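You operate a simulated robot arm through the tools that you are given. There is no shell and no other tool. Be economical: measure what you need, move in short steps, check, and stop when the job is done.

You are at the controls of a simulated robot arm. One attempt, no reset.

Task
Wind the caliper piston home, then back the winder plate off.
Fine: the green bleed lever is open while you wind in and shut before you back off.

It is judged by the outcome, as a careful person would: the job done as asked, and still so three seconds after it is handed in. It fails if anything else is knocked over, pushed out of place, dropped, spilled or broken.

Robot
A 6-joint arm with a two-finger parallel gripper, fixed in place. Base frame: the origin is at the foot of the arm, x ahead of it, y to its left, z up. Readings come in m, degrees, newtons and seconds.
With the tool pointing down near the work surface it reaches from about 0.46 to 0.86 m from the base axis. Its first joint turns from -115.0 to 115.0 degrees. Payload 4.2 kg.
The TCP is the grasp point between the finger pads, 0.023 m short of the fingertips. In the tool frame z runs along the fingers and y along their closing line. Largest opening 0.094 m; finger width 0.038, thickness 0.01; the body of the gripper, 0.054 by 0.096 m, starts 0.039 m behind the TCP.
Orientation is that of the tool frame in the base frame, as a unit quaternion [w, x, y, z]. With the fingers straight down and closing along the base's y, the tool's x points along the base's -x, its y along +y and its z along -z.

Tools
- The arm moves only by the tool apply_moves. Its argument "motion" is a list of rows, each a list of 6 numbers: the shift along the tool's x, y, z in units of 40 mm (1.0 is 40 mm), then the turn, a rotation vector about the tool's x, y, z in units of 6 degrees (1.0 is 6 degrees). In form: [[tx, ty, tz, wx, wy, wz], ...]. A call has 1 to 10 rows; each row shifts and turns the commanded pose from where the row before left it, along the tool's axes as they then stand. "gripper" is the closure in counts, from 0 (fully open) to 255 (shut), set as the call begins (left out, the last holds). A call with a number of a shift or a turn outside -1 to 1 is refused whole. Rows are played at 5 a second. More than 0.05 m and 8.6 degrees between two rows, or a gripper value outside its range, and nothing of the call is played. Where a pose cannot be reached the arm comes as near as it can. A force on the tool above 40 N (or 10 N above the force at the start of the call, whichever is more), or a blocked arm, ends the call early, and 0.2 s more pass. The fingers move at their own pace (about 0.108 m/s each) and stop on an object; they squeeze with about 20 N. The grip force told is the motor's: it shows also when the fingers shut on nothing. Time passes only in rows, and 0.2 s behind the last, so rows that do not move let the fingers close. The reply holds the time, the measured pose of the TCP, the force on the tool along the base axes, the opening and the grip force, in the units named above and with some noise, with the torque about the TCP (base axes, N m) and any sound that the robot's microphone picked up.
- Cameras (640 x 400 px; columns grow to the right, rows downward): "scene" is fixed at [0.2185, 0.6513, 1.4405]; the picture's right is [-0.73, -0.68, 0.00], its down [-0.23, 0.25, -0.94] and it looks along [0.64, -0.69, -0.34] (base axes); focal length 354 px, centre (320, 200). "wrist" rides on the gripper at [0.086, 0.016, -0.074] in the tool frame; the picture's right is [-0.18, 0.98, 0.00], its down [-0.58, -0.11, -0.81] and it looks along [-0.79, -0.15, 0.59] (tool axes); focal length 243 px, centre (320, 200). There is no depth. A picture from a camera that has moved, and an enlarged one, comes with that camera's place and axes in the base frame and with its lens.
- get_image(camera): a new picture of that camera. It takes no simulated time.
- lift_body(by): slides the trunk up (or, below 0, down) by that many m; the arm rides with it, the base frame stays. It gives what a move gives, with no picture.
- zoom(camera, box): a new picture of the part [left, top, right, bottom] of that camera's present view, enlarged. It takes no simulated time.
- finish_job(): hands the job in; it is judged then, once.

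Work in short steps. Places have to be worked out from the pictures, the camera data and where the tool is seen: move nearer, look again, correct. Check each grasp and each placing, and mend what went wrong. You have 120 turns and 64 pictures in all, those below and enlarged ones among them. Open the gripper and draw the arm clear of the work before you hand the job in, unless the task says otherwise; then end with one line.

The tools are called after ">>>" as name(argument=value, ...) on one line, values as JSON. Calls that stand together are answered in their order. apply_moves: Moves the arm, as the interface text tells. Its arguments: {"type":"object","properties":{"motion":{"type":"array"},"gripper":{"type":"number"}},"required":["motion"]} The other tools are called the same way: lift_body (by) slides the trunk up or down; get_image (camera) takes a picture; zoom (camera, box) takes an enlarged picture of a part of a camera's view; finish_job () hands the job in.

At the start:

```text
time_s: 0.0
tcp_pos: [0.5778, 0.173, 1.3064]
ee_rot: [0.0, 0.0, 1.0, 0.0]
ft_force: [-0.2, -0.2, -0.2]
torque: [-0.05, 0.01, 0.04]
finger_gap: 0.0942
grip_force: 0.1
trunk travel left (down, up): [-0.75, 0.24]
```

scene: 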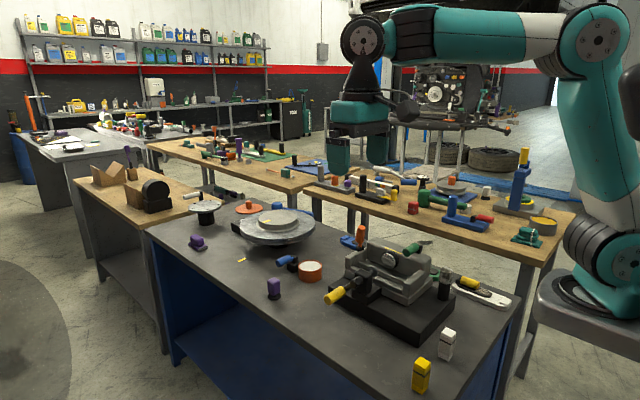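
wrist: 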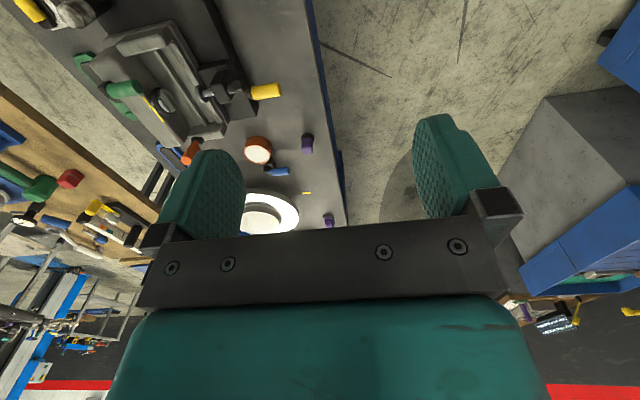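

The caliper fixture seems to be at scene about (390,285). I zoom in on it before planning.

>>> zoom(camera="scene", box=[300, 220, 480, 350])

>>> zoom(camera="wrist", box=[40, 0, 340, 190])

```text
3.08 times, centred on (390, 285) of scene
camera zoom: at [0.2185, 0.6513, 1.4405], right [-0.73, -0.68, 0.0], down [-0.23, 0.25, -0.94], along [0.64, -0.69, -0.34], focal length 1090 px, centre (105, -62)
```

zoom: 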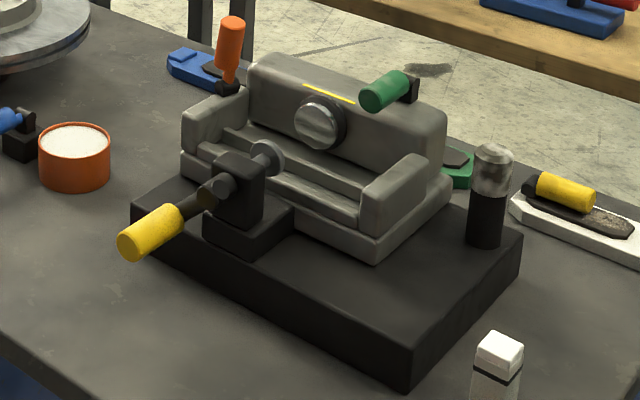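

```text
2.11 times, centred on (190, 95) of wrist
camera zoom: at [0.4914, 0.188, 1.3817], right [0.18, 0.98, 0.0], down [0.58, -0.11, 0.81], along [0.79, -0.15, -0.59], focal length 511 px, centre (594, 421)
```

zoom: 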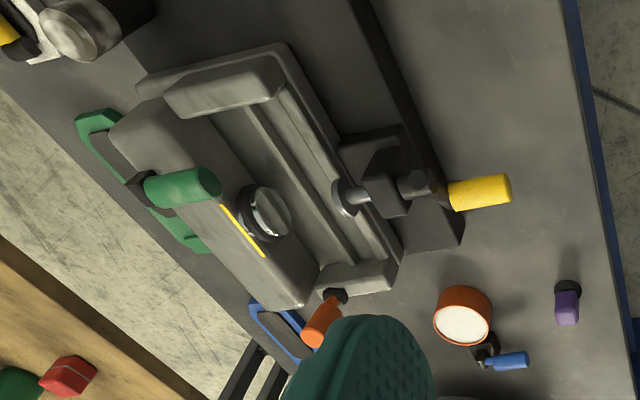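

The yellow winder handle's axis runs roughly along -y at about (0.74, 0.04→-0.12, 0.88). The piston face is near (0.73,-0.21,0.88) and the green lever near (0.66,-0.23,0.94). I move above and to the +y side, start yawing so the camera looks along -y, and lower the trunk.

>>> apply_moves(motion=[[-0.89, -0.46, 0, 0, 0, 0], [-0.89, -0.46, 0, 0, 0, 0], [-0.89, -0.46, 0, 0, 0, 0], [-0.89, -0.46, 0, 0, 0, 0], [0, 0, 0, 0, 0, 1], [0, 0, 0, 0, 0, 1], [0, 0, 0, 0, 0, 1], [0, 0, 0, 0, 0, 1], [0, 0, 0, 0, 0, 1], [0, 0, 0, 0, 0, 1]])

>>> apply_moves(motion=[[0, 0, 0, 0, 0, 1], [0, 0, 0, 0, 0, 1], [0, 0, 0, 0, 0, 1], [0, 0, 0, 0, 0, 1], [0, 0, 0, 0, 0, 1], [0, 0, 0, 0, 0, 1], [0, 0, 0, 0, 0, 1], [0, 0, 0, 0, 0, 1], [0, 0, 0, 0, 0, 1], [0, 0, 0, 0, 0, 0]])

>>> lift_body(by=-0.18)

>>> get_image(camera="wrist")

```text
time_s: 2.2
tcp_pos: [0.7196, 0.0983, 1.3075]
ee_rot: [0.001, 0.31, 0.951, 0.0]
ft_force: [0.2, -0.3, 0.0]
torque: [0.01, -0.01, -0.02]
finger_gap: 0.094
grip_force: 0.0
trunk travel left (down, up): [-0.75, 0.24]
```

```text
time_s: 4.4
tcp_pos: [0.7203, 0.0987, 1.3077]
ee_rot: [-0.001, 0.708, 0.707, 0.0]
ft_force: [0.4, 0.9, 0.0]
torque: [0.0, 0.03, -0.02]
finger_gap: 0.094
grip_force: 0.2
trunk travel left (down, up): [-0.75, 0.24]
```

```text
time_s: 6.4
tcp_pos: [0.7216, 0.0973, 1.1271]
ee_rot: [0.0, 0.707, 0.707, 0.0]
ft_force: [-0.3, 0.6, -0.4]
torque: [0.0, -0.01, -0.01]
finger_gap: 0.0942
grip_force: 0.0
trunk travel left (down, up): [-0.57, 0.42]
```

```text
59 pictures are left
camera wrist: at [0.7365, 0.1845, 1.2016], right [0.98, -0.18, 0.0], down [-0.11, -0.58, 0.81], along [-0.15, -0.79, -0.59], focal length 243 px, centre (320, 200)
```

wrist: 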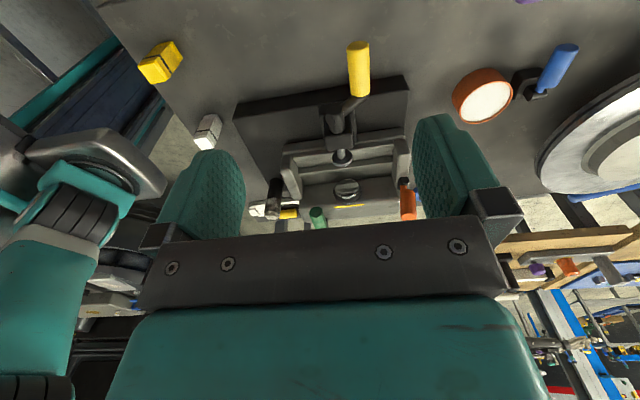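

The view works, with the picture upside down. I zoom on the fixture.

>>> zoom(camera="wrist", box=[230, 30, 430, 240])

>>> get_image(camera="scene")

```text
1.90 times, centred on (330, 135) of wrist
camera zoom: at [0.7365, 0.1845, 1.2016], right [0.98, -0.18, 0.0], down [-0.11, -0.58, 0.81], along [-0.15, -0.79, -0.59], focal length 462 px, centre (301, 324)
```

zoom: 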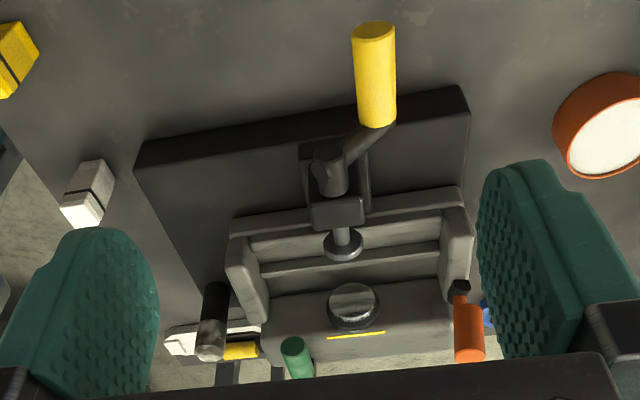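

```text
57 pictures are left
```

scene: 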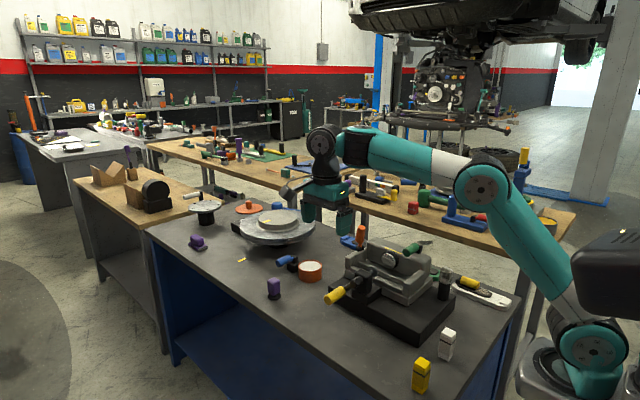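

The yellow handle is an offset crank knob parallel to the screw axis. I move 0.18 m in -y for a closer look at the green lever and the caliper.

>>> apply_moves(motion=[[-0.9, 0, 0, 0, 0, 0], [-0.9, 0, 0, 0, 0, 0], [-0.9, 0, 0, 0, 0, 0], [-0.9, 0, 0, 0, 0, 0], [-0.9, 0, 0, 0, 0, 0]])

>>> get_image(camera="wrist")

```text
time_s: 7.6
tcp_pos: [0.722, -0.0817, 1.1269]
ee_rot: [0.0, 0.707, 0.707, 0.0]
ft_force: [-0.4, 1.0, -0.8]
torque: [-0.02, -0.03, 0.0]
finger_gap: 0.0937
grip_force: 0.0
trunk travel left (down, up): [-0.57, 0.42]
```

```text
56 pictures are left
camera wrist: at [0.7377, 0.0039, 1.2017], right [0.98, -0.18, 0.0], down [-0.11, -0.58, 0.81], along [-0.15, -0.79, -0.59], focal length 243 px, centre (320, 200)
```

wrist: 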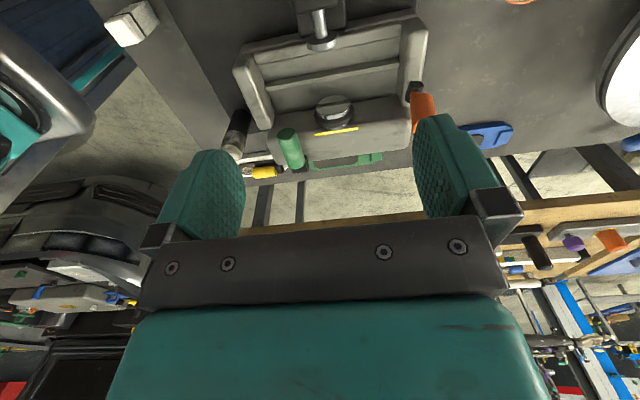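

>>> zoom(camera="wrist", box=[215, 60, 455, 210])

>>> zoom(camera="scene", box=[345, 230, 445, 292])

>>> zoom(camera="scene", box=[315, 250, 415, 312])

```text
2.67 times, centred on (335, 135) of wrist
camera zoom: at [0.7377, 0.0039, 1.2017], right [0.98, -0.18, 0.0], down [-0.11, -0.58, 0.81], along [-0.15, -0.79, -0.59], focal length 647 px, centre (280, 373)
```

zoom: 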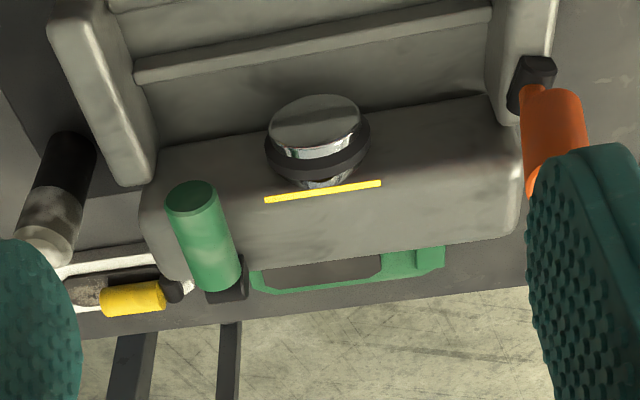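

```text
6.40 times, centred on (395, 261) of scene
camera zoom: at [0.2185, 0.6513, 1.4405], right [-0.73, -0.68, 0.0], down [-0.23, 0.25, -0.94], along [0.64, -0.69, -0.34], focal length 2268 px, centre (-160, -190)
```

zoom: 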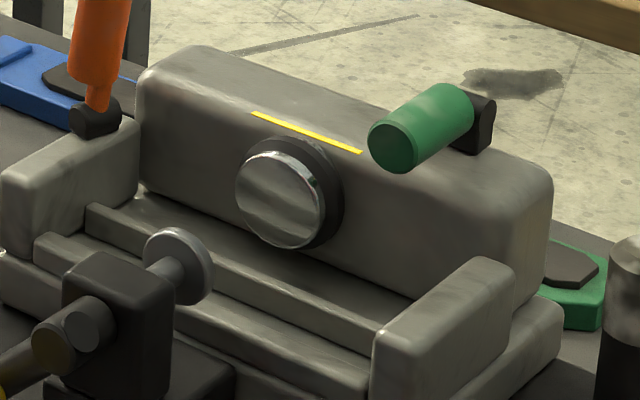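

```text
6.40 times, centred on (365, 281) of scene
camera zoom: at [0.2185, 0.6513, 1.4405], right [-0.73, -0.68, 0.0], down [-0.23, 0.25, -0.94], along [0.64, -0.69, -0.34], focal length 2268 px, centre (32, -318)
```

zoom: 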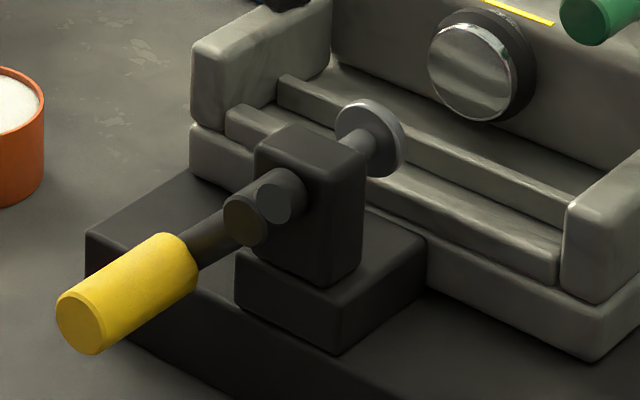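

The green lever handle lies nearly flat along +y, from its pivot at about (0.655,-0.268,0.93) to its tip at (0.658,-0.19,0.945). I still need its hinge axis, so I look from the -x side.

>>> apply_moves(motion=[[-0.3, -0.58, 0, 0, 0, 0], [-0.3, -0.58, 0, 0, 0, 0], [-0.3, -0.58, 0, 0, 0, 0], [-0.3, -0.58, 0, 0, 0, 0], [-0.3, -0.58, 0, 0, 0, 0], [-0.3, -0.58, 0, 0, 0, 0], [-0.3, -0.58, 0, 0, 0, 0], [-0.3, -0.58, 0, 0, 0, 0], [-0.3, -0.58, 0, 0, 0, 0], [-0.3, -0.58, 0, 0, 0, 0]])

>>> apply_moves(motion=[[0, 0, 0, 0, 0, -1], [0, 0, 0, 0, 0, -1], [0, 0, 0, 0, 0, -1], [0, 0, 0, 0, 0, -1], [0, 0, 0, 0, 0, -1], [0, 0, 0, 0, 0, -1], [0, 0, 0, 0, 0, -1], [0, 0, 0, 0, 0, -1], [0, 0, 0, 0, 0, -1], [0, 0, 0, 0, 0, -1]])

>>> apply_moves(motion=[[0, 0, 0.3, 0, 0, -1], [0, 0, 0.3, 0, 0, -1], [0, 0, 0.3, 0, 0, -1], [0, 0, 0.3, 0, 0, -1], [0, 0, 0.3, 0, 0, -1]])

>>> get_image(camera="wrist")

```text
time_s: 9.8
tcp_pos: [0.4877, -0.2013, 1.1257]
ee_rot: [0.0, 0.707, 0.707, 0.001]
ft_force: [0.5, 0.0, -0.1]
torque: [0.01, -0.05, -0.02]
finger_gap: 0.094
grip_force: 0.1
trunk travel left (down, up): [-0.57, 0.42]
```

```text
time_s: 12.0
tcp_pos: [0.4879, -0.2009, 1.1269]
ee_rot: [0.0, 0.258, 0.966, -0.001]
ft_force: [-0.4, 0.5, -0.1]
torque: [-0.01, -0.02, -0.04]
finger_gap: 0.0943
grip_force: 0.1
trunk travel left (down, up): [-0.57, 0.42]
```

```text
time_s: 13.2
tcp_pos: [0.4886, -0.201, 1.0674]
ee_rot: [0.0, -0.001, 1.0, 0.0]
ft_force: [-0.7, 0.3, 0.1]
torque: [-0.02, 0.0, 0.02]
finger_gap: 0.0942
grip_force: 0.0
trunk travel left (down, up): [-0.57, 0.42]
```

```text
52 pictures are left
camera wrist: at [0.4023, -0.1846, 1.141], right [0.18, 0.98, 0.0], down [0.58, -0.11, 0.81], along [0.79, -0.15, -0.59], focal length 243 px, centre (320, 200)
```

wrist: 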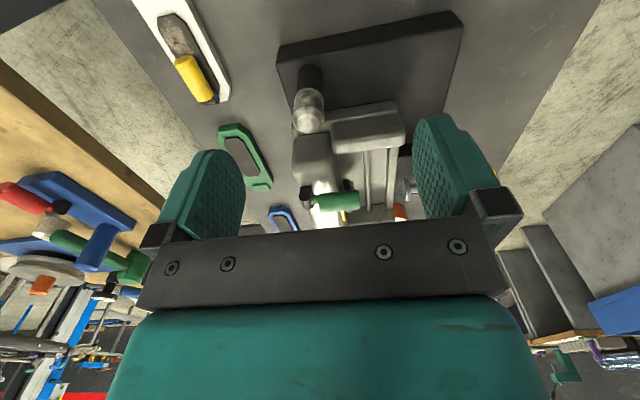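

>>> zoom(camera="wrist", box=[260, 120, 420, 230])

```text
3.64 times, centred on (340, 175) of wrist
camera zoom: at [0.4023, -0.1846, 1.141], right [0.18, 0.98, 0.0], down [0.58, -0.11, 0.81], along [0.79, -0.15, -0.59], focal length 882 px, centre (247, 291)
```

zoom: 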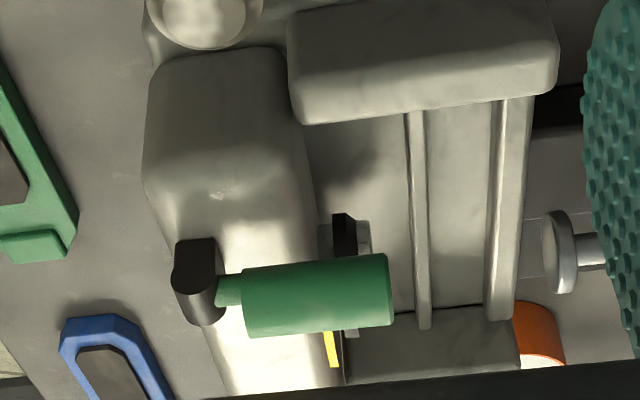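

I zoom tighter on the lever's hinge.

>>> zoom(camera="wrist", box=[290, 175, 370, 225])

>>> zoom(camera="scene", box=[395, 235, 435, 260])

>>> zoom(camera="scene", box=[335, 218, 385, 258])

```text
8.00 times, centred on (330, 200) of wrist
camera zoom: at [0.4023, -0.1846, 1.141], right [0.18, 0.98, 0.0], down [0.58, -0.11, 0.81], along [0.79, -0.15, -0.59], focal length 1941 px, centre (240, 200)
```

zoom: 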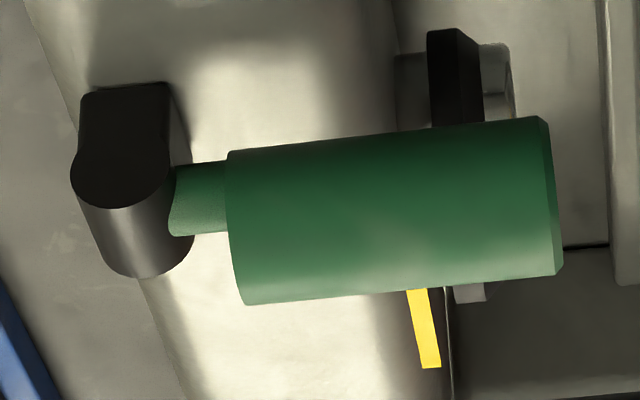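

```text
16.00 times, centred on (415, 248) of scene
camera zoom: at [0.2185, 0.6513, 1.4405], right [-0.73, -0.68, 0.0], down [-0.23, 0.25, -0.94], along [0.64, -0.69, -0.34], focal length 5669 px, centre (-1200, -560)
```

zoom: 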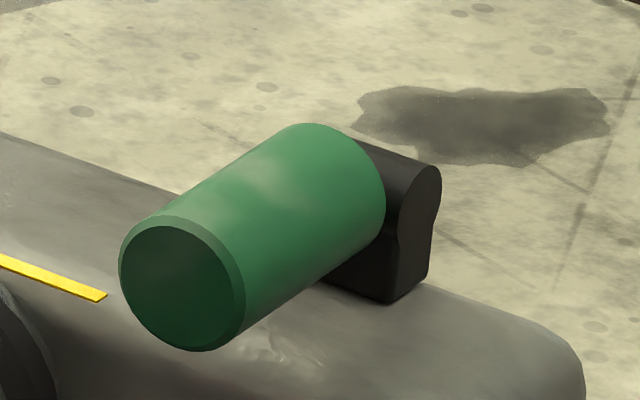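

```text
10.00 times, centred on (360, 238) of scene
camera zoom: at [0.2185, 0.6513, 1.4405], right [-0.73, -0.68, 0.0], down [-0.23, 0.25, -0.94], along [0.64, -0.69, -0.34], focal length 3543 px, centre (-80, -180)
```

zoom: 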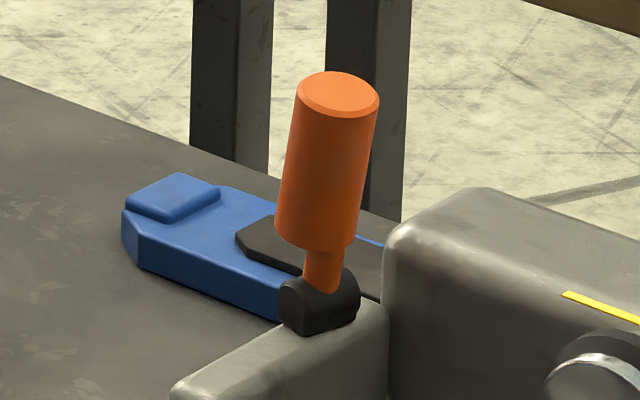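

The hinge axis runs along x, so the lever flips up from its current flat position, which I take to be shut. Hinge is about (0.65,-0.25,0.953) and the handle tip about (0.655,-0.184,0.953). I yaw 90° and hover above the handle tip.

>>> apply_moves(motion=[[0, 0, 0, 0, 0, 1], [0, 0, 0, 0, 0, 1], [0, 0, 0, 0, 0, 1], [0, 0, 0, 0, 0, 1], [0, 0, 0, 0, 0, 1], [0, 0, 0, 0, 0, 1], [0, 0, 0, 0, 0, 1], [0, 0, 0, 0, 0, 1], [0, 0, 0, 0, 0, 1], [0, 0, 0, 0, 0, 1]], gripper=60)

>>> apply_moves(motion=[[0, 0, 0, 0, 0, 1], [0, 0, 0, 0, 0, 1], [0, 0, 0, 0, 0, 1], [0, 0, 0, 0, 0, 1], [0, 0, 0, 0, 0, 1], [0.05, 0.83, 0, 0, 0, 0], [0.05, 0.83, 0, 0, 0, 0], [0.05, 0.83, 0, 0, 0, 0], [0.05, 0.83, 0, 0, 0, 0], [0, 0.83, 0.3, 0, 0, 0]])

>>> get_image(camera="wrist")

```text
time_s: 15.4
tcp_pos: [0.4876, -0.2002, 1.0673]
ee_rot: [0.0, 0.5, 0.866, 0.001]
ft_force: [0.2, 0.4, 0.1]
torque: [-0.03, -0.02, 0.01]
finger_gap: 0.0718
grip_force: 0.1
trunk travel left (down, up): [-0.57, 0.42]
```

```text
time_s: 17.6
tcp_pos: [0.6546, -0.1949, 1.0544]
ee_rot: [0.001, 0.708, 0.706, 0.0]
ft_force: [-0.8, 0.7, -0.4]
torque: [-0.02, -0.06, 0.01]
finger_gap: 0.072
grip_force: 0.0
trunk travel left (down, up): [-0.57, 0.42]
```

```text
47 pictures are left
camera wrist: at [0.6706, -0.1089, 1.1297], right [0.98, -0.19, 0.0], down [-0.11, -0.58, 0.81], along [-0.15, -0.79, -0.59], focal length 243 px, centre (320, 200)
```

wrist: 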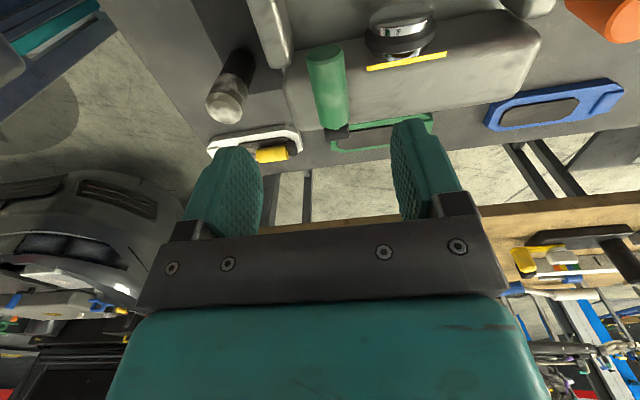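

The handle re-measures at x≈0.660, spanning y from -0.24 to -0.18. I shift 5 mm in +x and descend to z≈0.957.

>>> apply_moves(motion=[[0, 0.14, 0.8, 0, 0, 0], [0, 0, 0.8, 0, 0, 0], [0, 0, 0.5, 0, 0, 0], [0, 0, 0.33, 0, 0, 0]])

>>> get_image(camera="wrist")

>>> zoom(camera="scene", box=[345, 210, 465, 290])

```text
time_s: 18.6
tcp_pos: [0.6601, -0.195, 0.9586]
ee_rot: [0.0, 0.707, 0.707, 0.0]
ft_force: [0.3, 0.1, 0.3]
torque: [-0.01, 0.02, 0.02]
finger_gap: 0.0717
grip_force: 0.0
trunk travel left (down, up): [-0.57, 0.42]
```

```text
46 pictures are left
camera wrist: at [0.6767, -0.1082, 1.0331], right [0.98, -0.18, 0.0], down [-0.11, -0.58, 0.81], along [-0.15, -0.79, -0.59], focal length 243 px, centre (320, 200)
```

wrist: 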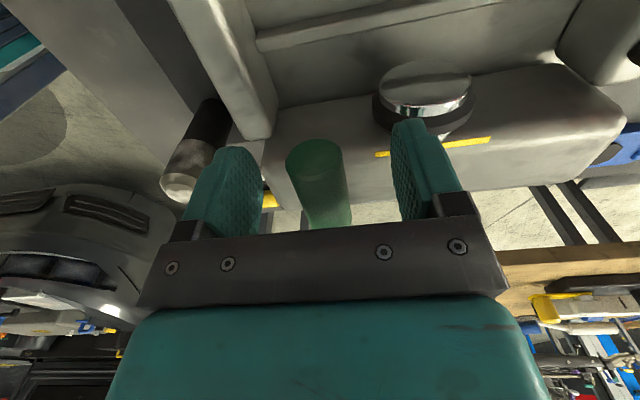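

```text
5.00 times, centred on (405, 250) of scene
camera zoom: at [0.2185, 0.6513, 1.4405], right [-0.73, -0.68, 0.0], down [-0.23, 0.25, -0.94], along [0.64, -0.69, -0.34], focal length 1772 px, centre (-105, -50)
```

zoom: 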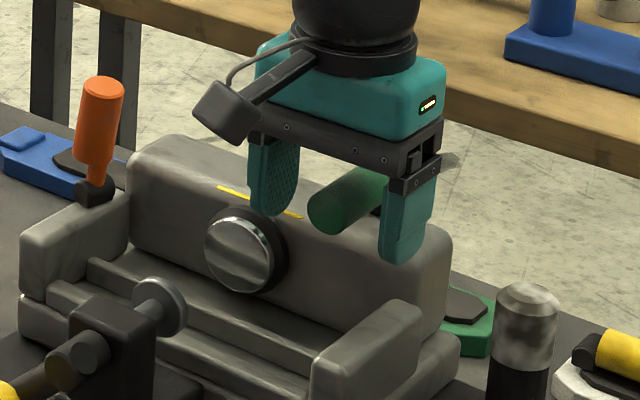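

The handle is between the fingers, so I close on it.

>>> apply_moves(motion=[[0, 0, 0, 0, 0, 0], [0, 0, 0, 0, 0, 0], [0, 0, 0, 0, 0, 0], [0, 0, 0, 0, 0, 0]], gripper=255)

```text
time_s: 19.6
tcp_pos: [0.659, -0.1941, 0.9588]
ee_rot: [-0.001, 0.706, 0.708, 0.0]
ft_force: [-10.0, -0.1, -2.2]
torque: [0.07, 0.04, 0.48]
finger_gap: 0.0252
grip_force: 45.0
trunk travel left (down, up): [-0.57, 0.42]
```

Gripped, with a gap of 25 mm. The -10 N side load in x says the handle sits slightly toward -x, so I ease 2 mm that way and lift about 30° along the arc.

>>> apply_moves(motion=[[0, -0.05, 0, 0, 0, 0], [-0.02, 0, -0.19, 0, 0, 0], [-0.03, 0, -0.18, 0, 0, 0], [-0.06, 0, -0.17, 0, 0, 0], [-0.08, 0, -0.17, 0, 0, 0]])

```text
time_s: 20.8
tcp_pos: [0.6593, -0.2008, 0.9856]
ee_rot: [0.0, 0.707, 0.707, -0.001]
ft_force: [18.6, 3.6, -22.4]
torque: [1.11, 0.16, -0.63]
finger_gap: 0.0256
grip_force: 45.1
trunk travel left (down, up): [-0.57, 0.42]
```

The lever resists at about -22 N in z. I check in pictures whether it actually moved.

>>> zoom(camera="scene", box=[345, 210, 465, 290])

>>> zoom(camera="wrist", box=[220, 80, 420, 240])

```text
5.00 times, centred on (405, 250) of scene
camera zoom: at [0.2185, 0.6513, 1.4405], right [-0.73, -0.68, 0.0], down [-0.23, 0.25, -0.94], along [0.64, -0.69, -0.34], focal length 1772 px, centre (-105, -50)
```

zoom: 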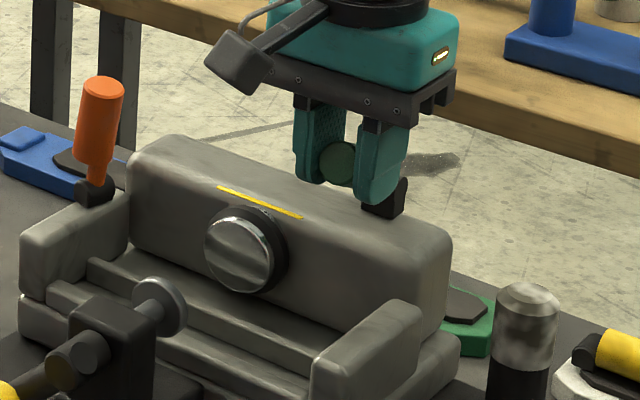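

```text
2.50 times, centred on (320, 160) of wrist
camera zoom: at [0.676, -0.1155, 1.0602], right [0.98, -0.18, 0.0], down [-0.11, -0.58, 0.81], along [-0.15, -0.79, -0.59], focal length 606 px, centre (320, 300)
```

zoom: 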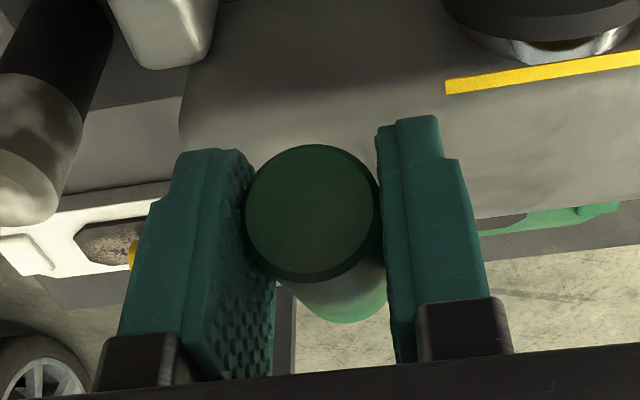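

The lever is rising (about 25–30°). I continue along the arc, turning the tool with the lever so it isn't twisted.

>>> apply_moves(motion=[[-0.06, 0.02, -0.135, 0, 1, 0], [-0.065, 0, -0.132, 0, 1, 0], [-0.065, 0, -0.132, 0, 1, 0], [-0.065, 0, -0.132, 0, 1, 0], [-0.065, 0, -0.132, 0, 1, 0]])

>>> zoom(camera="scene", box=[345, 200, 465, 280])

```text
time_s: 22.0
tcp_pos: [0.6586, -0.2212, 1.0085]
ee_rot: [-0.183, 0.685, 0.681, 0.182]
ft_force: [11.8, -22.5, -17.5]
torque: [-0.97, -0.48, 0.36]
finger_gap: 0.0251
grip_force: 45.2
trunk travel left (down, up): [-0.57, 0.42]
```

```text
5.00 times, centred on (405, 240) of scene
camera zoom: at [0.2185, 0.6513, 1.4405], right [-0.73, -0.68, 0.0], down [-0.23, 0.25, -0.94], along [0.64, -0.69, -0.34], focal length 1772 px, centre (-105, 0)
```

zoom: 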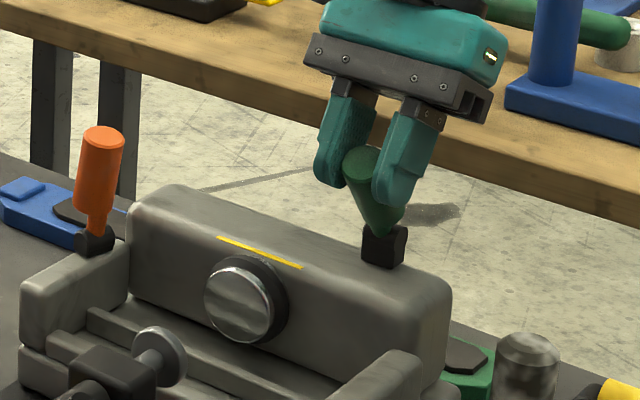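

The lever is at about 60°, with some inward radial pull because my radius is slightly large. I ease in 3 mm and continue another 18°.

>>> apply_moves(motion=[[-0.065, -0.02, 0.038, 0, 0, 0], [-0.075, 0, -0.125, 0, 1, 0], [-0.075, 0, -0.125, 0, 1, 0], [-0.075, 0, -0.125, 0, 1, 0]])

>>> zoom(camera="scene", box=[345, 200, 465, 280])

```text
time_s: 22.7
tcp_pos: [0.6592, -0.2227, 1.0084]
ee_rot: [-0.212, 0.675, 0.669, 0.225]
ft_force: [14.5, -2.6, 1.2]
torque: [-0.26, 0.57, -0.38]
finger_gap: 0.0256
grip_force: 44.4
out of reach, approached as far as the arm can: row 3
trunk travel left (down, up): [-0.57, 0.42]
stopped in row 3: the force on the tool passed its limit at 54 N (the readings are from after the stop); the commanded pose is now the measured one
```

```text
5.00 times, centred on (405, 240) of scene
camera zoom: at [0.2185, 0.6513, 1.4405], right [-0.73, -0.68, 0.0], down [-0.23, 0.25, -0.94], along [0.64, -0.69, -0.34], focal length 1772 px, centre (-105, 0)
```

zoom: 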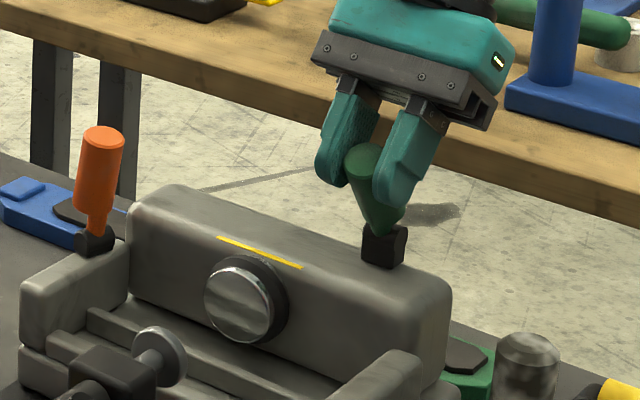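

Stopped at about 62° with 54 N, which may be the lever's stop or an arm limit from tilting. I try a small tangential move without turning.

>>> apply_moves(motion=[[-0.06, 0, -0.13, 0, 0, 0], [-0.07, 0, -0.13, 0, 0, 0]])

```text
time_s: 23.2
tcp_pos: [0.6598, -0.2261, 1.0093]
ee_rot: [-0.213, 0.676, 0.668, 0.229]
ft_force: [23.2, 16.3, -5.7]
torque: [1.2, 0.36, -0.55]
finger_gap: 0.0256
grip_force: 45.1
out of reach, approached as far as the arm can: row 2
trunk travel left (down, up): [-0.57, 0.42]
stopped in row 2: the force on the tool passed its limit at 44 N (the readings are from after the stop); the commanded pose is now the measured one
```

The arm reports a reach limit with this tilt. I turn the tool back toward vertical, letting the lever pivot in the pads, then retry.

>>> apply_moves(motion=[[0, 0, 0, 0, -1, 0], [0, 0, 0, 0, -1, 0], [0, 0, 0, 0, -1, 0], [0, 0, 0, 0, -1, 0]])

>>> zoom(camera="scene", box=[365, 210, 445, 265])

>>> get_image(camera="wrist")

```text
time_s: 24.2
tcp_pos: [0.6599, -0.2252, 1.0104]
ee_rot: [-0.067, 0.705, 0.701, 0.081]
ft_force: [28.1, 23.7, -2.0]
torque: [1.45, 0.03, -0.43]
finger_gap: 0.0258
grip_force: 45.5
trunk travel left (down, up): [-0.57, 0.42]
```

```text
7.27 times, centred on (405, 238) of scene
camera zoom: at [0.2185, 0.6513, 1.4405], right [-0.73, -0.68, 0.0], down [-0.23, 0.25, -0.94], along [0.64, -0.69, -0.34], focal length 2577 px, centre (-298, -73)
```

zoom: 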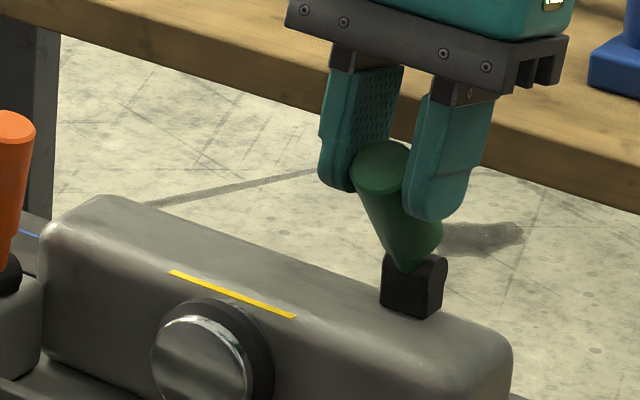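

```text
39 pictures are left
camera wrist: at [0.6743, -0.1567, 1.1017], right [0.98, -0.19, -0.02], down [-0.13, -0.74, 0.66], along [-0.14, -0.65, -0.75], focal length 243 px, centre (320, 200)
```

wrist: 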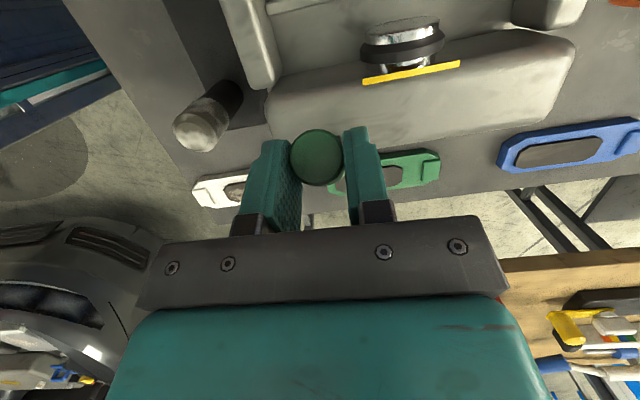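

The lever is at about 60°. I relieve the sideways load (+x) and nudge a few mm toward -y to see whether this is a hard stop.

>>> apply_moves(motion=[[0, 0.04, 0, 0, 0, 0], [-0.1, 0, -0.03, 0, 0, 0], [-0.1, 0, -0.03, 0, 0, 0]])

```text
time_s: 25.0
tcp_pos: [0.6596, -0.2341, 1.0123]
ee_rot: [-0.067, 0.707, 0.699, 0.082]
ft_force: [9.2, 26.6, 18.9]
torque: [1.31, 0.39, -0.37]
finger_gap: 0.0256
grip_force: 44.5
trunk travel left (down, up): [-0.57, 0.42]
```

It moved 8 mm with about the same force, so this isn't a hard stop. I continue toward -y with a slight downward correction.

>>> apply_moves(motion=[[-0.12, 0.02, 0.05, 0, 0, 0], [-0.12, 0, 0.05, 0, 0, 0]])

>>> zoom(camera="scene", box=[365, 210, 445, 265])

```text
time_s: 25.6
tcp_pos: [0.6584, -0.2427, 1.0054]
ee_rot: [-0.068, 0.707, 0.699, 0.082]
ft_force: [2.4, 23.5, 29.0]
torque: [0.55, 0.74, -0.48]
finger_gap: 0.0257
grip_force: 44.5
trunk travel left (down, up): [-0.57, 0.42]
```

```text
7.27 times, centred on (405, 238) of scene
camera zoom: at [0.2185, 0.6513, 1.4405], right [-0.73, -0.68, 0.0], down [-0.23, 0.25, -0.94], along [0.64, -0.69, -0.34], focal length 2577 px, centre (-298, -73)
```

zoom: 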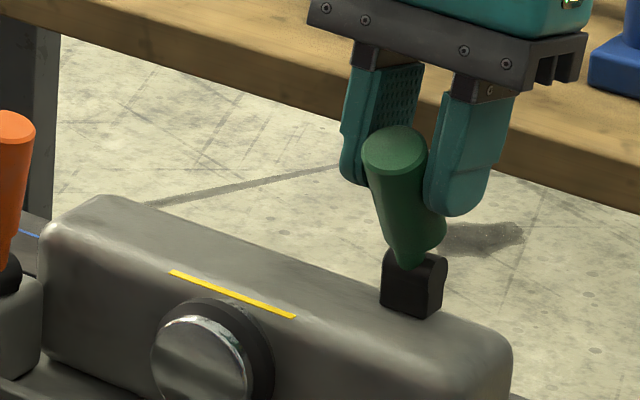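

The lever is now near 75°. I keep going toward -y while easing up slightly.

>>> apply_moves(motion=[[0, 0, -0.06, 0, 0, 0], [-0.1, 0, -0.02, 0, 0, 0], [-0.1, 0, -0.01, 0, 0, 0], [-0.1, 0, 0, 0, 0, 0]])

>>> zoom(camera="scene", box=[365, 210, 445, 265])

```text
time_s: 26.6
tcp_pos: [0.6595, -0.2533, 1.0049]
ee_rot: [-0.07, 0.706, 0.7, 0.081]
ft_force: [-4.6, 38.3, -2.5]
torque: [0.57, 0.49, -0.21]
finger_gap: 0.0253
grip_force: 45.2
trunk travel left (down, up): [-0.57, 0.42]
```

```text
7.27 times, centred on (405, 238) of scene
camera zoom: at [0.2185, 0.6513, 1.4405], right [-0.73, -0.68, 0.0], down [-0.23, 0.25, -0.94], along [0.64, -0.69, -0.34], focal length 2577 px, centre (-298, -73)
```

zoom: 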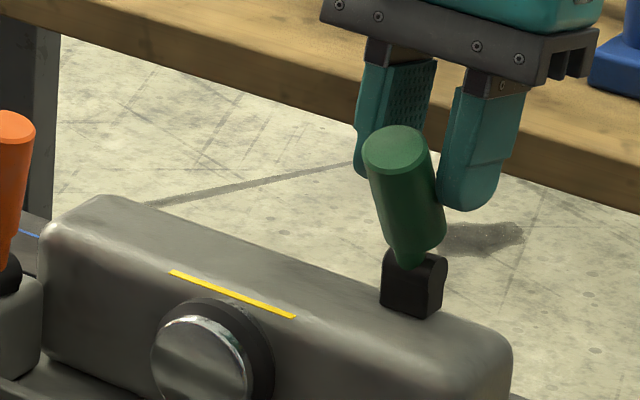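

The lever stayed put while the pads slid on it, so it has reached its stop at about 75–80°. I release, lift off and check that it stays.

>>> apply_moves(motion=[[0.1, 0, 0, 0, 0, 0], [0, 0, 0, 0, 0, 0], [0, 0, 0, 0, 0, 0], [0, 0, -0.8, 0, 0, 0], [0, 0, -0.8, 0, 0, 0], [0, 0, -0.5, 0, 0, 0]], gripper=60)

>>> zoom(camera="scene", box=[365, 210, 445, 265])

>>> get_image(camera="wrist")

```text
time_s: 28.0
tcp_pos: [0.6577, -0.2698, 1.08]
ee_rot: [-0.068, 0.707, 0.699, 0.08]
ft_force: [0.3, -0.1, -0.4]
torque: [0.02, -0.01, -0.02]
finger_gap: 0.0719
grip_force: 0.1
out of reach, approached as far as the arm can: row 6
trunk travel left (down, up): [-0.57, 0.42]
```

```text
7.27 times, centred on (405, 238) of scene
camera zoom: at [0.2185, 0.6513, 1.4405], right [-0.73, -0.68, 0.0], down [-0.23, 0.25, -0.94], along [0.64, -0.69, -0.34], focal length 2577 px, centre (-298, -73)
```

zoom: 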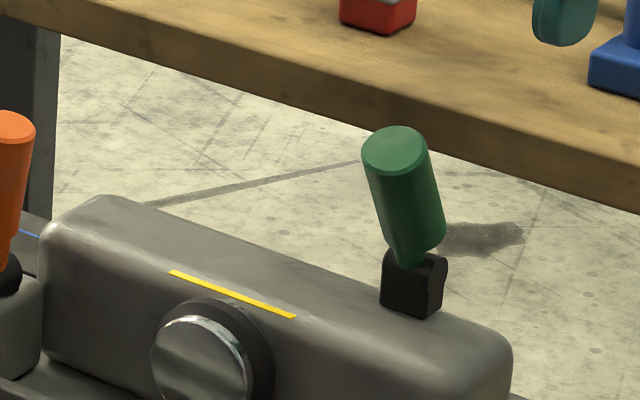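

```text
35 pictures are left
camera wrist: at [0.6729, -0.2003, 1.1707], right [0.98, -0.19, -0.02], down [-0.13, -0.74, 0.66], along [-0.14, -0.65, -0.75], focal length 243 px, centre (320, 200)
```

wrist: 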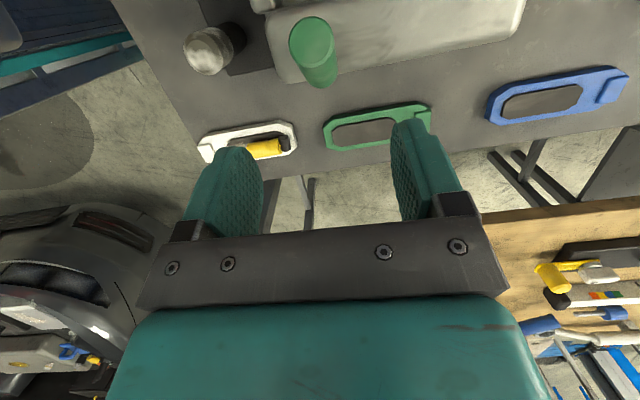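

The lever stays up at about 72°. Now the crank: I straighten the tool and move to the +y side above the knob for a close look.

>>> apply_moves(motion=[[0, 0, 0, 0, -1, 0], [0, 0, 0, 0, -0.9, 0], [0.9, 0, 0, 0, 0, 0], [0.9, 0, 0, 0, 0, 0], [0.9, 0.2, 0, 0, 0, 0], [0.9, 0.3, 0, 0, 0, 0], [0.9, 0.4, 0, 0, 0, 0], [0.9, 0.4, 0, 0, 0, 0], [0.9, 0.4, 0, 0, 0, 0], [0.9, 0.4, 0, 0, 0, 0]])

>>> apply_moves(motion=[[0.9, 0, 0.5, 0, 0, 0], [0.4, 0, 0.7, 0, 0, 0], [0, 0, 0.7, 0, 0, 0]])

>>> get_image(camera="wrist")

```text
time_s: 30.2
tcp_pos: [0.7476, 0.0185, 1.0845]
ee_rot: [0.002, 0.712, 0.702, 0.012]
ft_force: [-0.6, -0.9, 0.1]
torque: [0.03, -0.03, -0.01]
finger_gap: 0.0721
grip_force: 0.1
out of reach, approached as far as the arm can: row 1
trunk travel left (down, up): [-0.57, 0.42]
```

```text
time_s: 31.0
tcp_pos: [0.7538, 0.0736, 1.0102]
ee_rot: [0.001, 0.712, 0.702, 0.012]
ft_force: [-0.6, 0.3, 0.6]
torque: [-0.02, -0.01, 0.0]
finger_gap: 0.0718
grip_force: 0.0
trunk travel left (down, up): [-0.57, 0.42]
```

```text
34 pictures are left
camera wrist: at [0.7683, 0.1584, 1.0856], right [0.98, -0.2, 0.02], down [-0.13, -0.59, 0.8], along [-0.15, -0.78, -0.6], focal length 243 px, centre (320, 200)
```

wrist: 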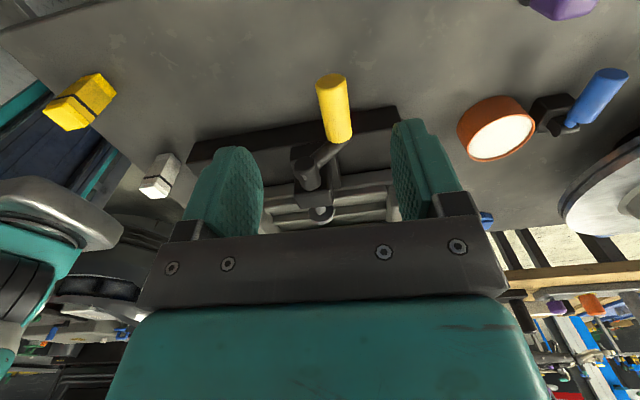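

>>> zoom(camera="wrist", box=[240, 60, 420, 240])

>>> zoom(camera="scene", box=[315, 255, 405, 315])

```text
2.22 times, centred on (330, 150) of wrist
camera zoom: at [0.7683, 0.1584, 1.0856], right [0.98, -0.2, 0.02], down [-0.13, -0.59, 0.8], along [-0.15, -0.78, -0.6], focal length 539 px, centre (298, 311)
```

zoom: 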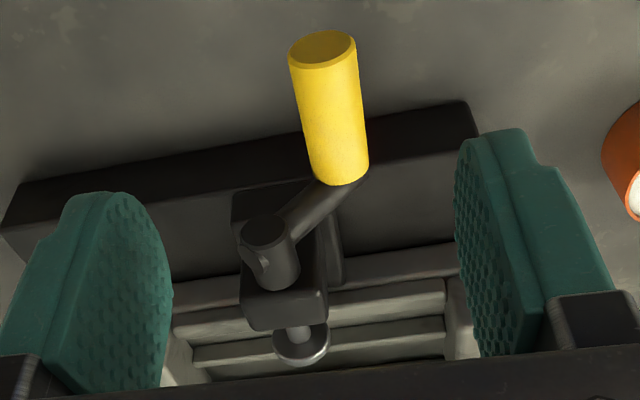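

```text
6.67 times, centred on (360, 285) of scene
camera zoom: at [0.2185, 0.6513, 1.4405], right [-0.73, -0.68, 0.0], down [-0.23, 0.25, -0.94], along [0.64, -0.69, -0.34], focal length 2362 px, centre (53, -367)
```

zoom: 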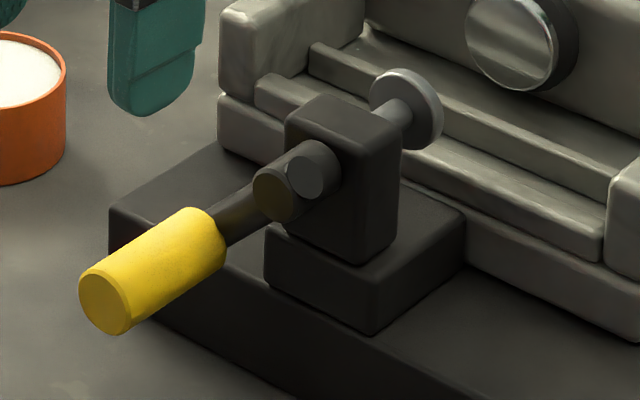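

The knob lies along y from -0.02 to 0.04, at x≈0.757, z≈0.855. The hub axis is at about x 0.718, z 0.893, so the crank radius is roughly 57 mm. I hover above the knob.

>>> apply_moves(motion=[[-0.7, 0.04, 0.6, 0, 0, 0], [-0.7, 0.04, 0.6, 0, 0, 0], [0, 0, 0.7, 0, 0, 0]])

>>> get_image(camera="wrist")

```text
time_s: 31.8
tcp_pos: [0.7569, 0.0177, 0.9317]
ee_rot: [0.002, 0.712, 0.702, 0.012]
ft_force: [0.6, 0.0, 0.4]
torque: [-0.02, 0.0, 0.0]
finger_gap: 0.0717
grip_force: 0.0
trunk travel left (down, up): [-0.57, 0.42]
```

```text
31 pictures are left
camera wrist: at [0.7726, 0.1027, 1.0072], right [0.98, -0.2, 0.02], down [-0.13, -0.59, 0.8], along [-0.15, -0.78, -0.6], focal length 243 px, centre (320, 200)
```

wrist: 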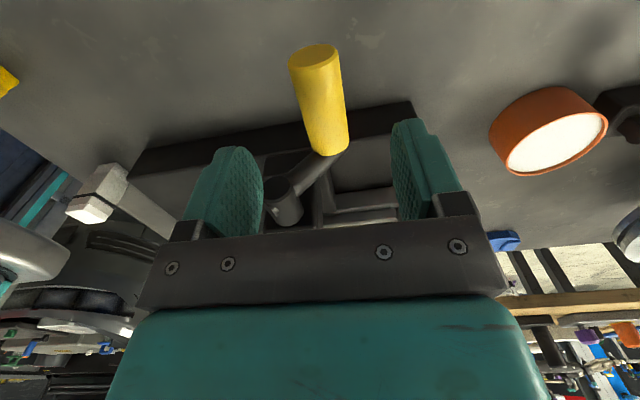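

Aligned. I descend to z≈0.857 around the knob and close.

>>> apply_moves(motion=[[0, 0, 0.7, 0, 0, 0], [0, 0, 0.7, 0, 0, 0], [0, 0, 0.45, 0, 0, 0]])

>>> apply_moves(motion=[[0, 0, 0, 0, 0, 0], [0, 0, 0, 0, 0, 0], [0, 0, 0, 0, 0, 0], [0, 0, 0, 0, 0, 0]], gripper=255)

>>> zoom(camera="scene", box=[300, 235, 420, 320])

```text
time_s: 32.6
tcp_pos: [0.7579, 0.0193, 0.8578]
ee_rot: [0.002, 0.712, 0.702, 0.011]
ft_force: [-0.5, -0.1, 0.9]
torque: [-0.01, -0.04, -0.02]
finger_gap: 0.0719
grip_force: 0.2
trunk travel left (down, up): [-0.57, 0.42]
```

```text
time_s: 33.6
tcp_pos: [0.7567, 0.0193, 0.8572]
ee_rot: [0.001, 0.711, 0.703, 0.011]
ft_force: [3.2, -2.5, -4.0]
torque: [-0.32, 0.03, 1.69]
finger_gap: 0.0273
grip_force: 44.9
trunk travel left (down, up): [-0.57, 0.42]
```

```text
4.71 times, centred on (360, 278) of scene
camera zoom: at [0.2185, 0.6513, 1.4405], right [-0.73, -0.68, 0.0], down [-0.23, 0.25, -0.94], along [0.64, -0.69, -0.34], focal length 1667 px, centre (132, -165)
```

zoom: 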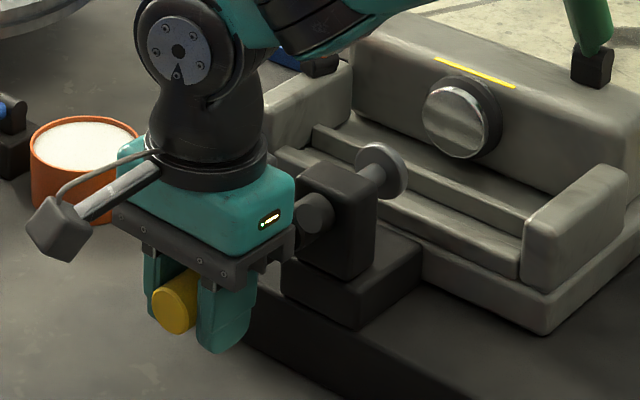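

Knob gripped (27 mm). I trim the yaw slightly and try the first 20° clockwise as seen from the handle, which moves the knob toward +x and up.

>>> apply_moves(motion=[[0, 0, 0, 0, 0, -0.3], [0, 0.077, -0.092, 0, 0, 0], [0, 0.069, -0.098, 0, 0, 0], [0, 0.06, -0.104, 0, 0, 0], [0, 0.051, -0.109, 0, 0, 0]])

>>> zoom(camera="scene", box=[300, 235, 420, 320])

```text
time_s: 34.7
tcp_pos: [0.7653, 0.019, 0.8674]
ee_rot: [0.0, 0.702, 0.712, 0.008]
ft_force: [15.6, 7.2, -19.2]
torque: [0.3, 0.08, -1.87]
finger_gap: 0.0274
grip_force: 44.7
trunk travel left (down, up): [-0.57, 0.42]
stopped in row 5: the force on the tool passed its limit at 42 N (the readings are from after the stop); the commanded pose is now the measured one
```

```text
4.71 times, centred on (360, 278) of scene
camera zoom: at [0.2185, 0.6513, 1.4405], right [-0.73, -0.68, 0.0], down [-0.23, 0.25, -0.94], along [0.64, -0.69, -0.34], focal length 1667 px, centre (132, -165)
```

zoom: 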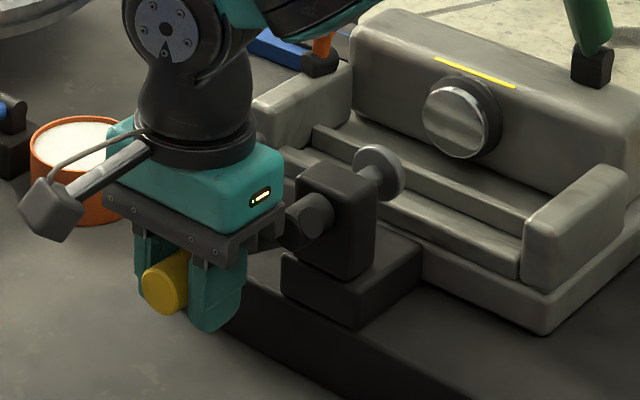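

The crank turned about 13°, and the outward radial force says the real radius is a little larger (about 59 mm). I fix the yaw and radius, then continue to the horizontal.

>>> apply_moves(motion=[[0, 0.05, 0.03, 0, 0, 0.15], [0, 0.064, -0.132, 0, 0, 0], [0, 0.064, -0.132, 0, 0, 0], [0, 0.034, -0.125, 0, 0, 0], [0, 0.034, -0.125, 0, 0, 0], [0, 0.012, -0.128, 0, 0, 0], [0, 0.012, -0.128, 0, 0, 0]])

```text
time_s: 35.4
tcp_pos: [0.7643, 0.019, 0.8687]
ee_rot: [-0.006, 0.707, 0.707, 0.0]
ft_force: [5.7, 4.8, -14.6]
torque: [0.27, -0.01, -0.47]
finger_gap: 0.0271
grip_force: 45.2
trunk travel left (down, up): [-0.57, 0.42]
stopped in row 3: the force on the tool passed its limit at 42 N (the readings are from after the stop); the commanded pose is now the measured one
```

Strong resistance clockwise after roughly 12°, which may be an end stop or stiff friction. I test the other direction for comparison.

>>> apply_moves(motion=[[0, -0.04, 0.11, 0, 0, 0], [0, -0.05, 0.11, 0, 0, 0], [0, -0.05, 0.11, 0, 0, 0], [0, -0.1, 0.085, 0, 0, 0], [0, -0.1, 0.08, 0, 0, 0], [0, -0.1, 0.07, 0, 0, 0]])

>>> zoom(camera="scene", box=[300, 235, 420, 320])

```text
time_s: 36.8
tcp_pos: [0.748, 0.0182, 0.8531]
ee_rot: [-0.003, 0.706, 0.708, 0.005]
ft_force: [-11.3, 4.3, 17.2]
torque: [-0.75, -0.01, -0.71]
finger_gap: 0.027
grip_force: 44.7
trunk travel left (down, up): [-0.57, 0.42]
stopped in row 6: the force on the tool passed its limit at 42 N (the readings are from after the stop); the commanded pose is now the measured one
```

```text
4.71 times, centred on (360, 278) of scene
camera zoom: at [0.2185, 0.6513, 1.4405], right [-0.73, -0.68, 0.0], down [-0.23, 0.25, -0.94], along [0.64, -0.69, -0.34], focal length 1667 px, centre (132, -165)
```

zoom: 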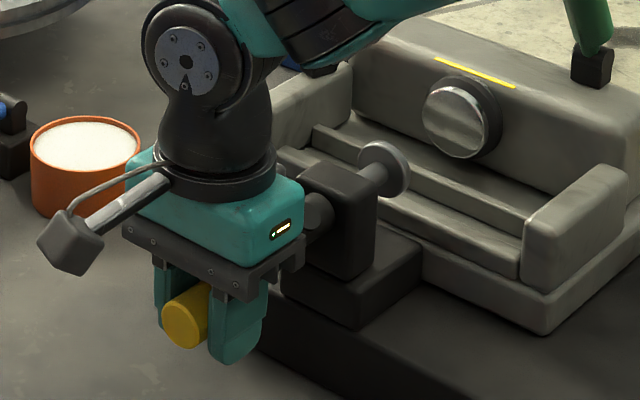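

The knob followed both ways, and the plate seems to shift slightly with it. I zoom on the plate for a baseline at this angle.

>>> zoom(camera="scene", box=[350, 255, 410, 292])

```text
10.67 times, centred on (380, 274) of scene
camera zoom: at [0.2185, 0.6513, 1.4405], right [-0.73, -0.68, 0.0], down [-0.23, 0.25, -0.94], along [0.64, -0.69, -0.34], focal length 3779 px, centre (-320, -584)
```

zoom: 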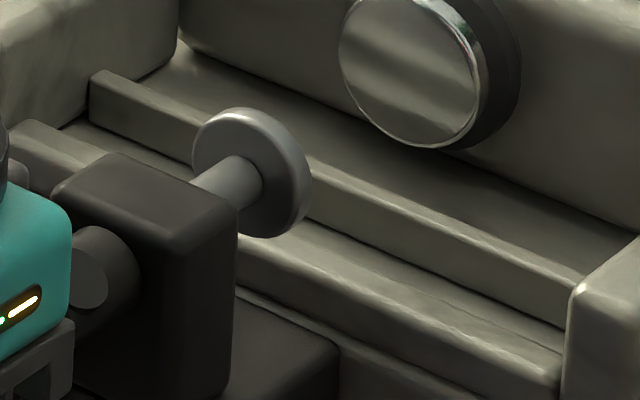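

The arm is very stiff (about 14 N/mm), so small radius errors cause these stops. I relax the present load to find the knob's true position.

>>> apply_moves(motion=[[0, -0.02, -0.03, 0, 0, -0.05], [0, 0, 0, 0, 0, 0]])

```text
time_s: 37.4
tcp_pos: [0.7498, 0.0192, 0.8528]
ee_rot: [-0.002, 0.703, 0.711, 0.005]
ft_force: [-6.1, 11.2, 12.2]
torque: [0.07, -0.04, -1.89]
finger_gap: 0.0272
grip_force: 45.4
trunk travel left (down, up): [-0.57, 0.42]
```

I relax a bit more, including yaw and y.

>>> apply_moves(motion=[[0.02, -0.01, -0.025, 0, 0, 0.08], [0, 0, 0, 0, 0, 0]])

```text
time_s: 38.0
tcp_pos: [0.7493, 0.0184, 0.8528]
ee_rot: [-0.002, 0.706, 0.708, 0.005]
ft_force: [8.6, 5.5, 2.9]
torque: [0.34, 0.6, 0.52]
finger_gap: 0.027
grip_force: 45.1
trunk travel left (down, up): [-0.57, 0.42]
```

Loads are near zero now. I take a small counter-clockwise tangential step (about 4 mm) and read the resistance.

>>> apply_moves(motion=[[0, -0.04, 0.03, 0, 0, 0], [0, -0.04, 0.03, 0, 0, 0]])

```text
time_s: 38.7
tcp_pos: [0.7495, 0.0197, 0.8521]
ee_rot: [0.002, 0.707, 0.708, 0.01]
ft_force: [16.9, 6.3, -4.4]
torque: [-1.72, 0.66, 0.05]
finger_gap: 0.027
grip_force: 44.7
trunk travel left (down, up): [-0.57, 0.42]
stopped in row 2: the force on the tool passed its limit at 43 N (the readings are from after the stop); the commanded pose is now the measured one
```

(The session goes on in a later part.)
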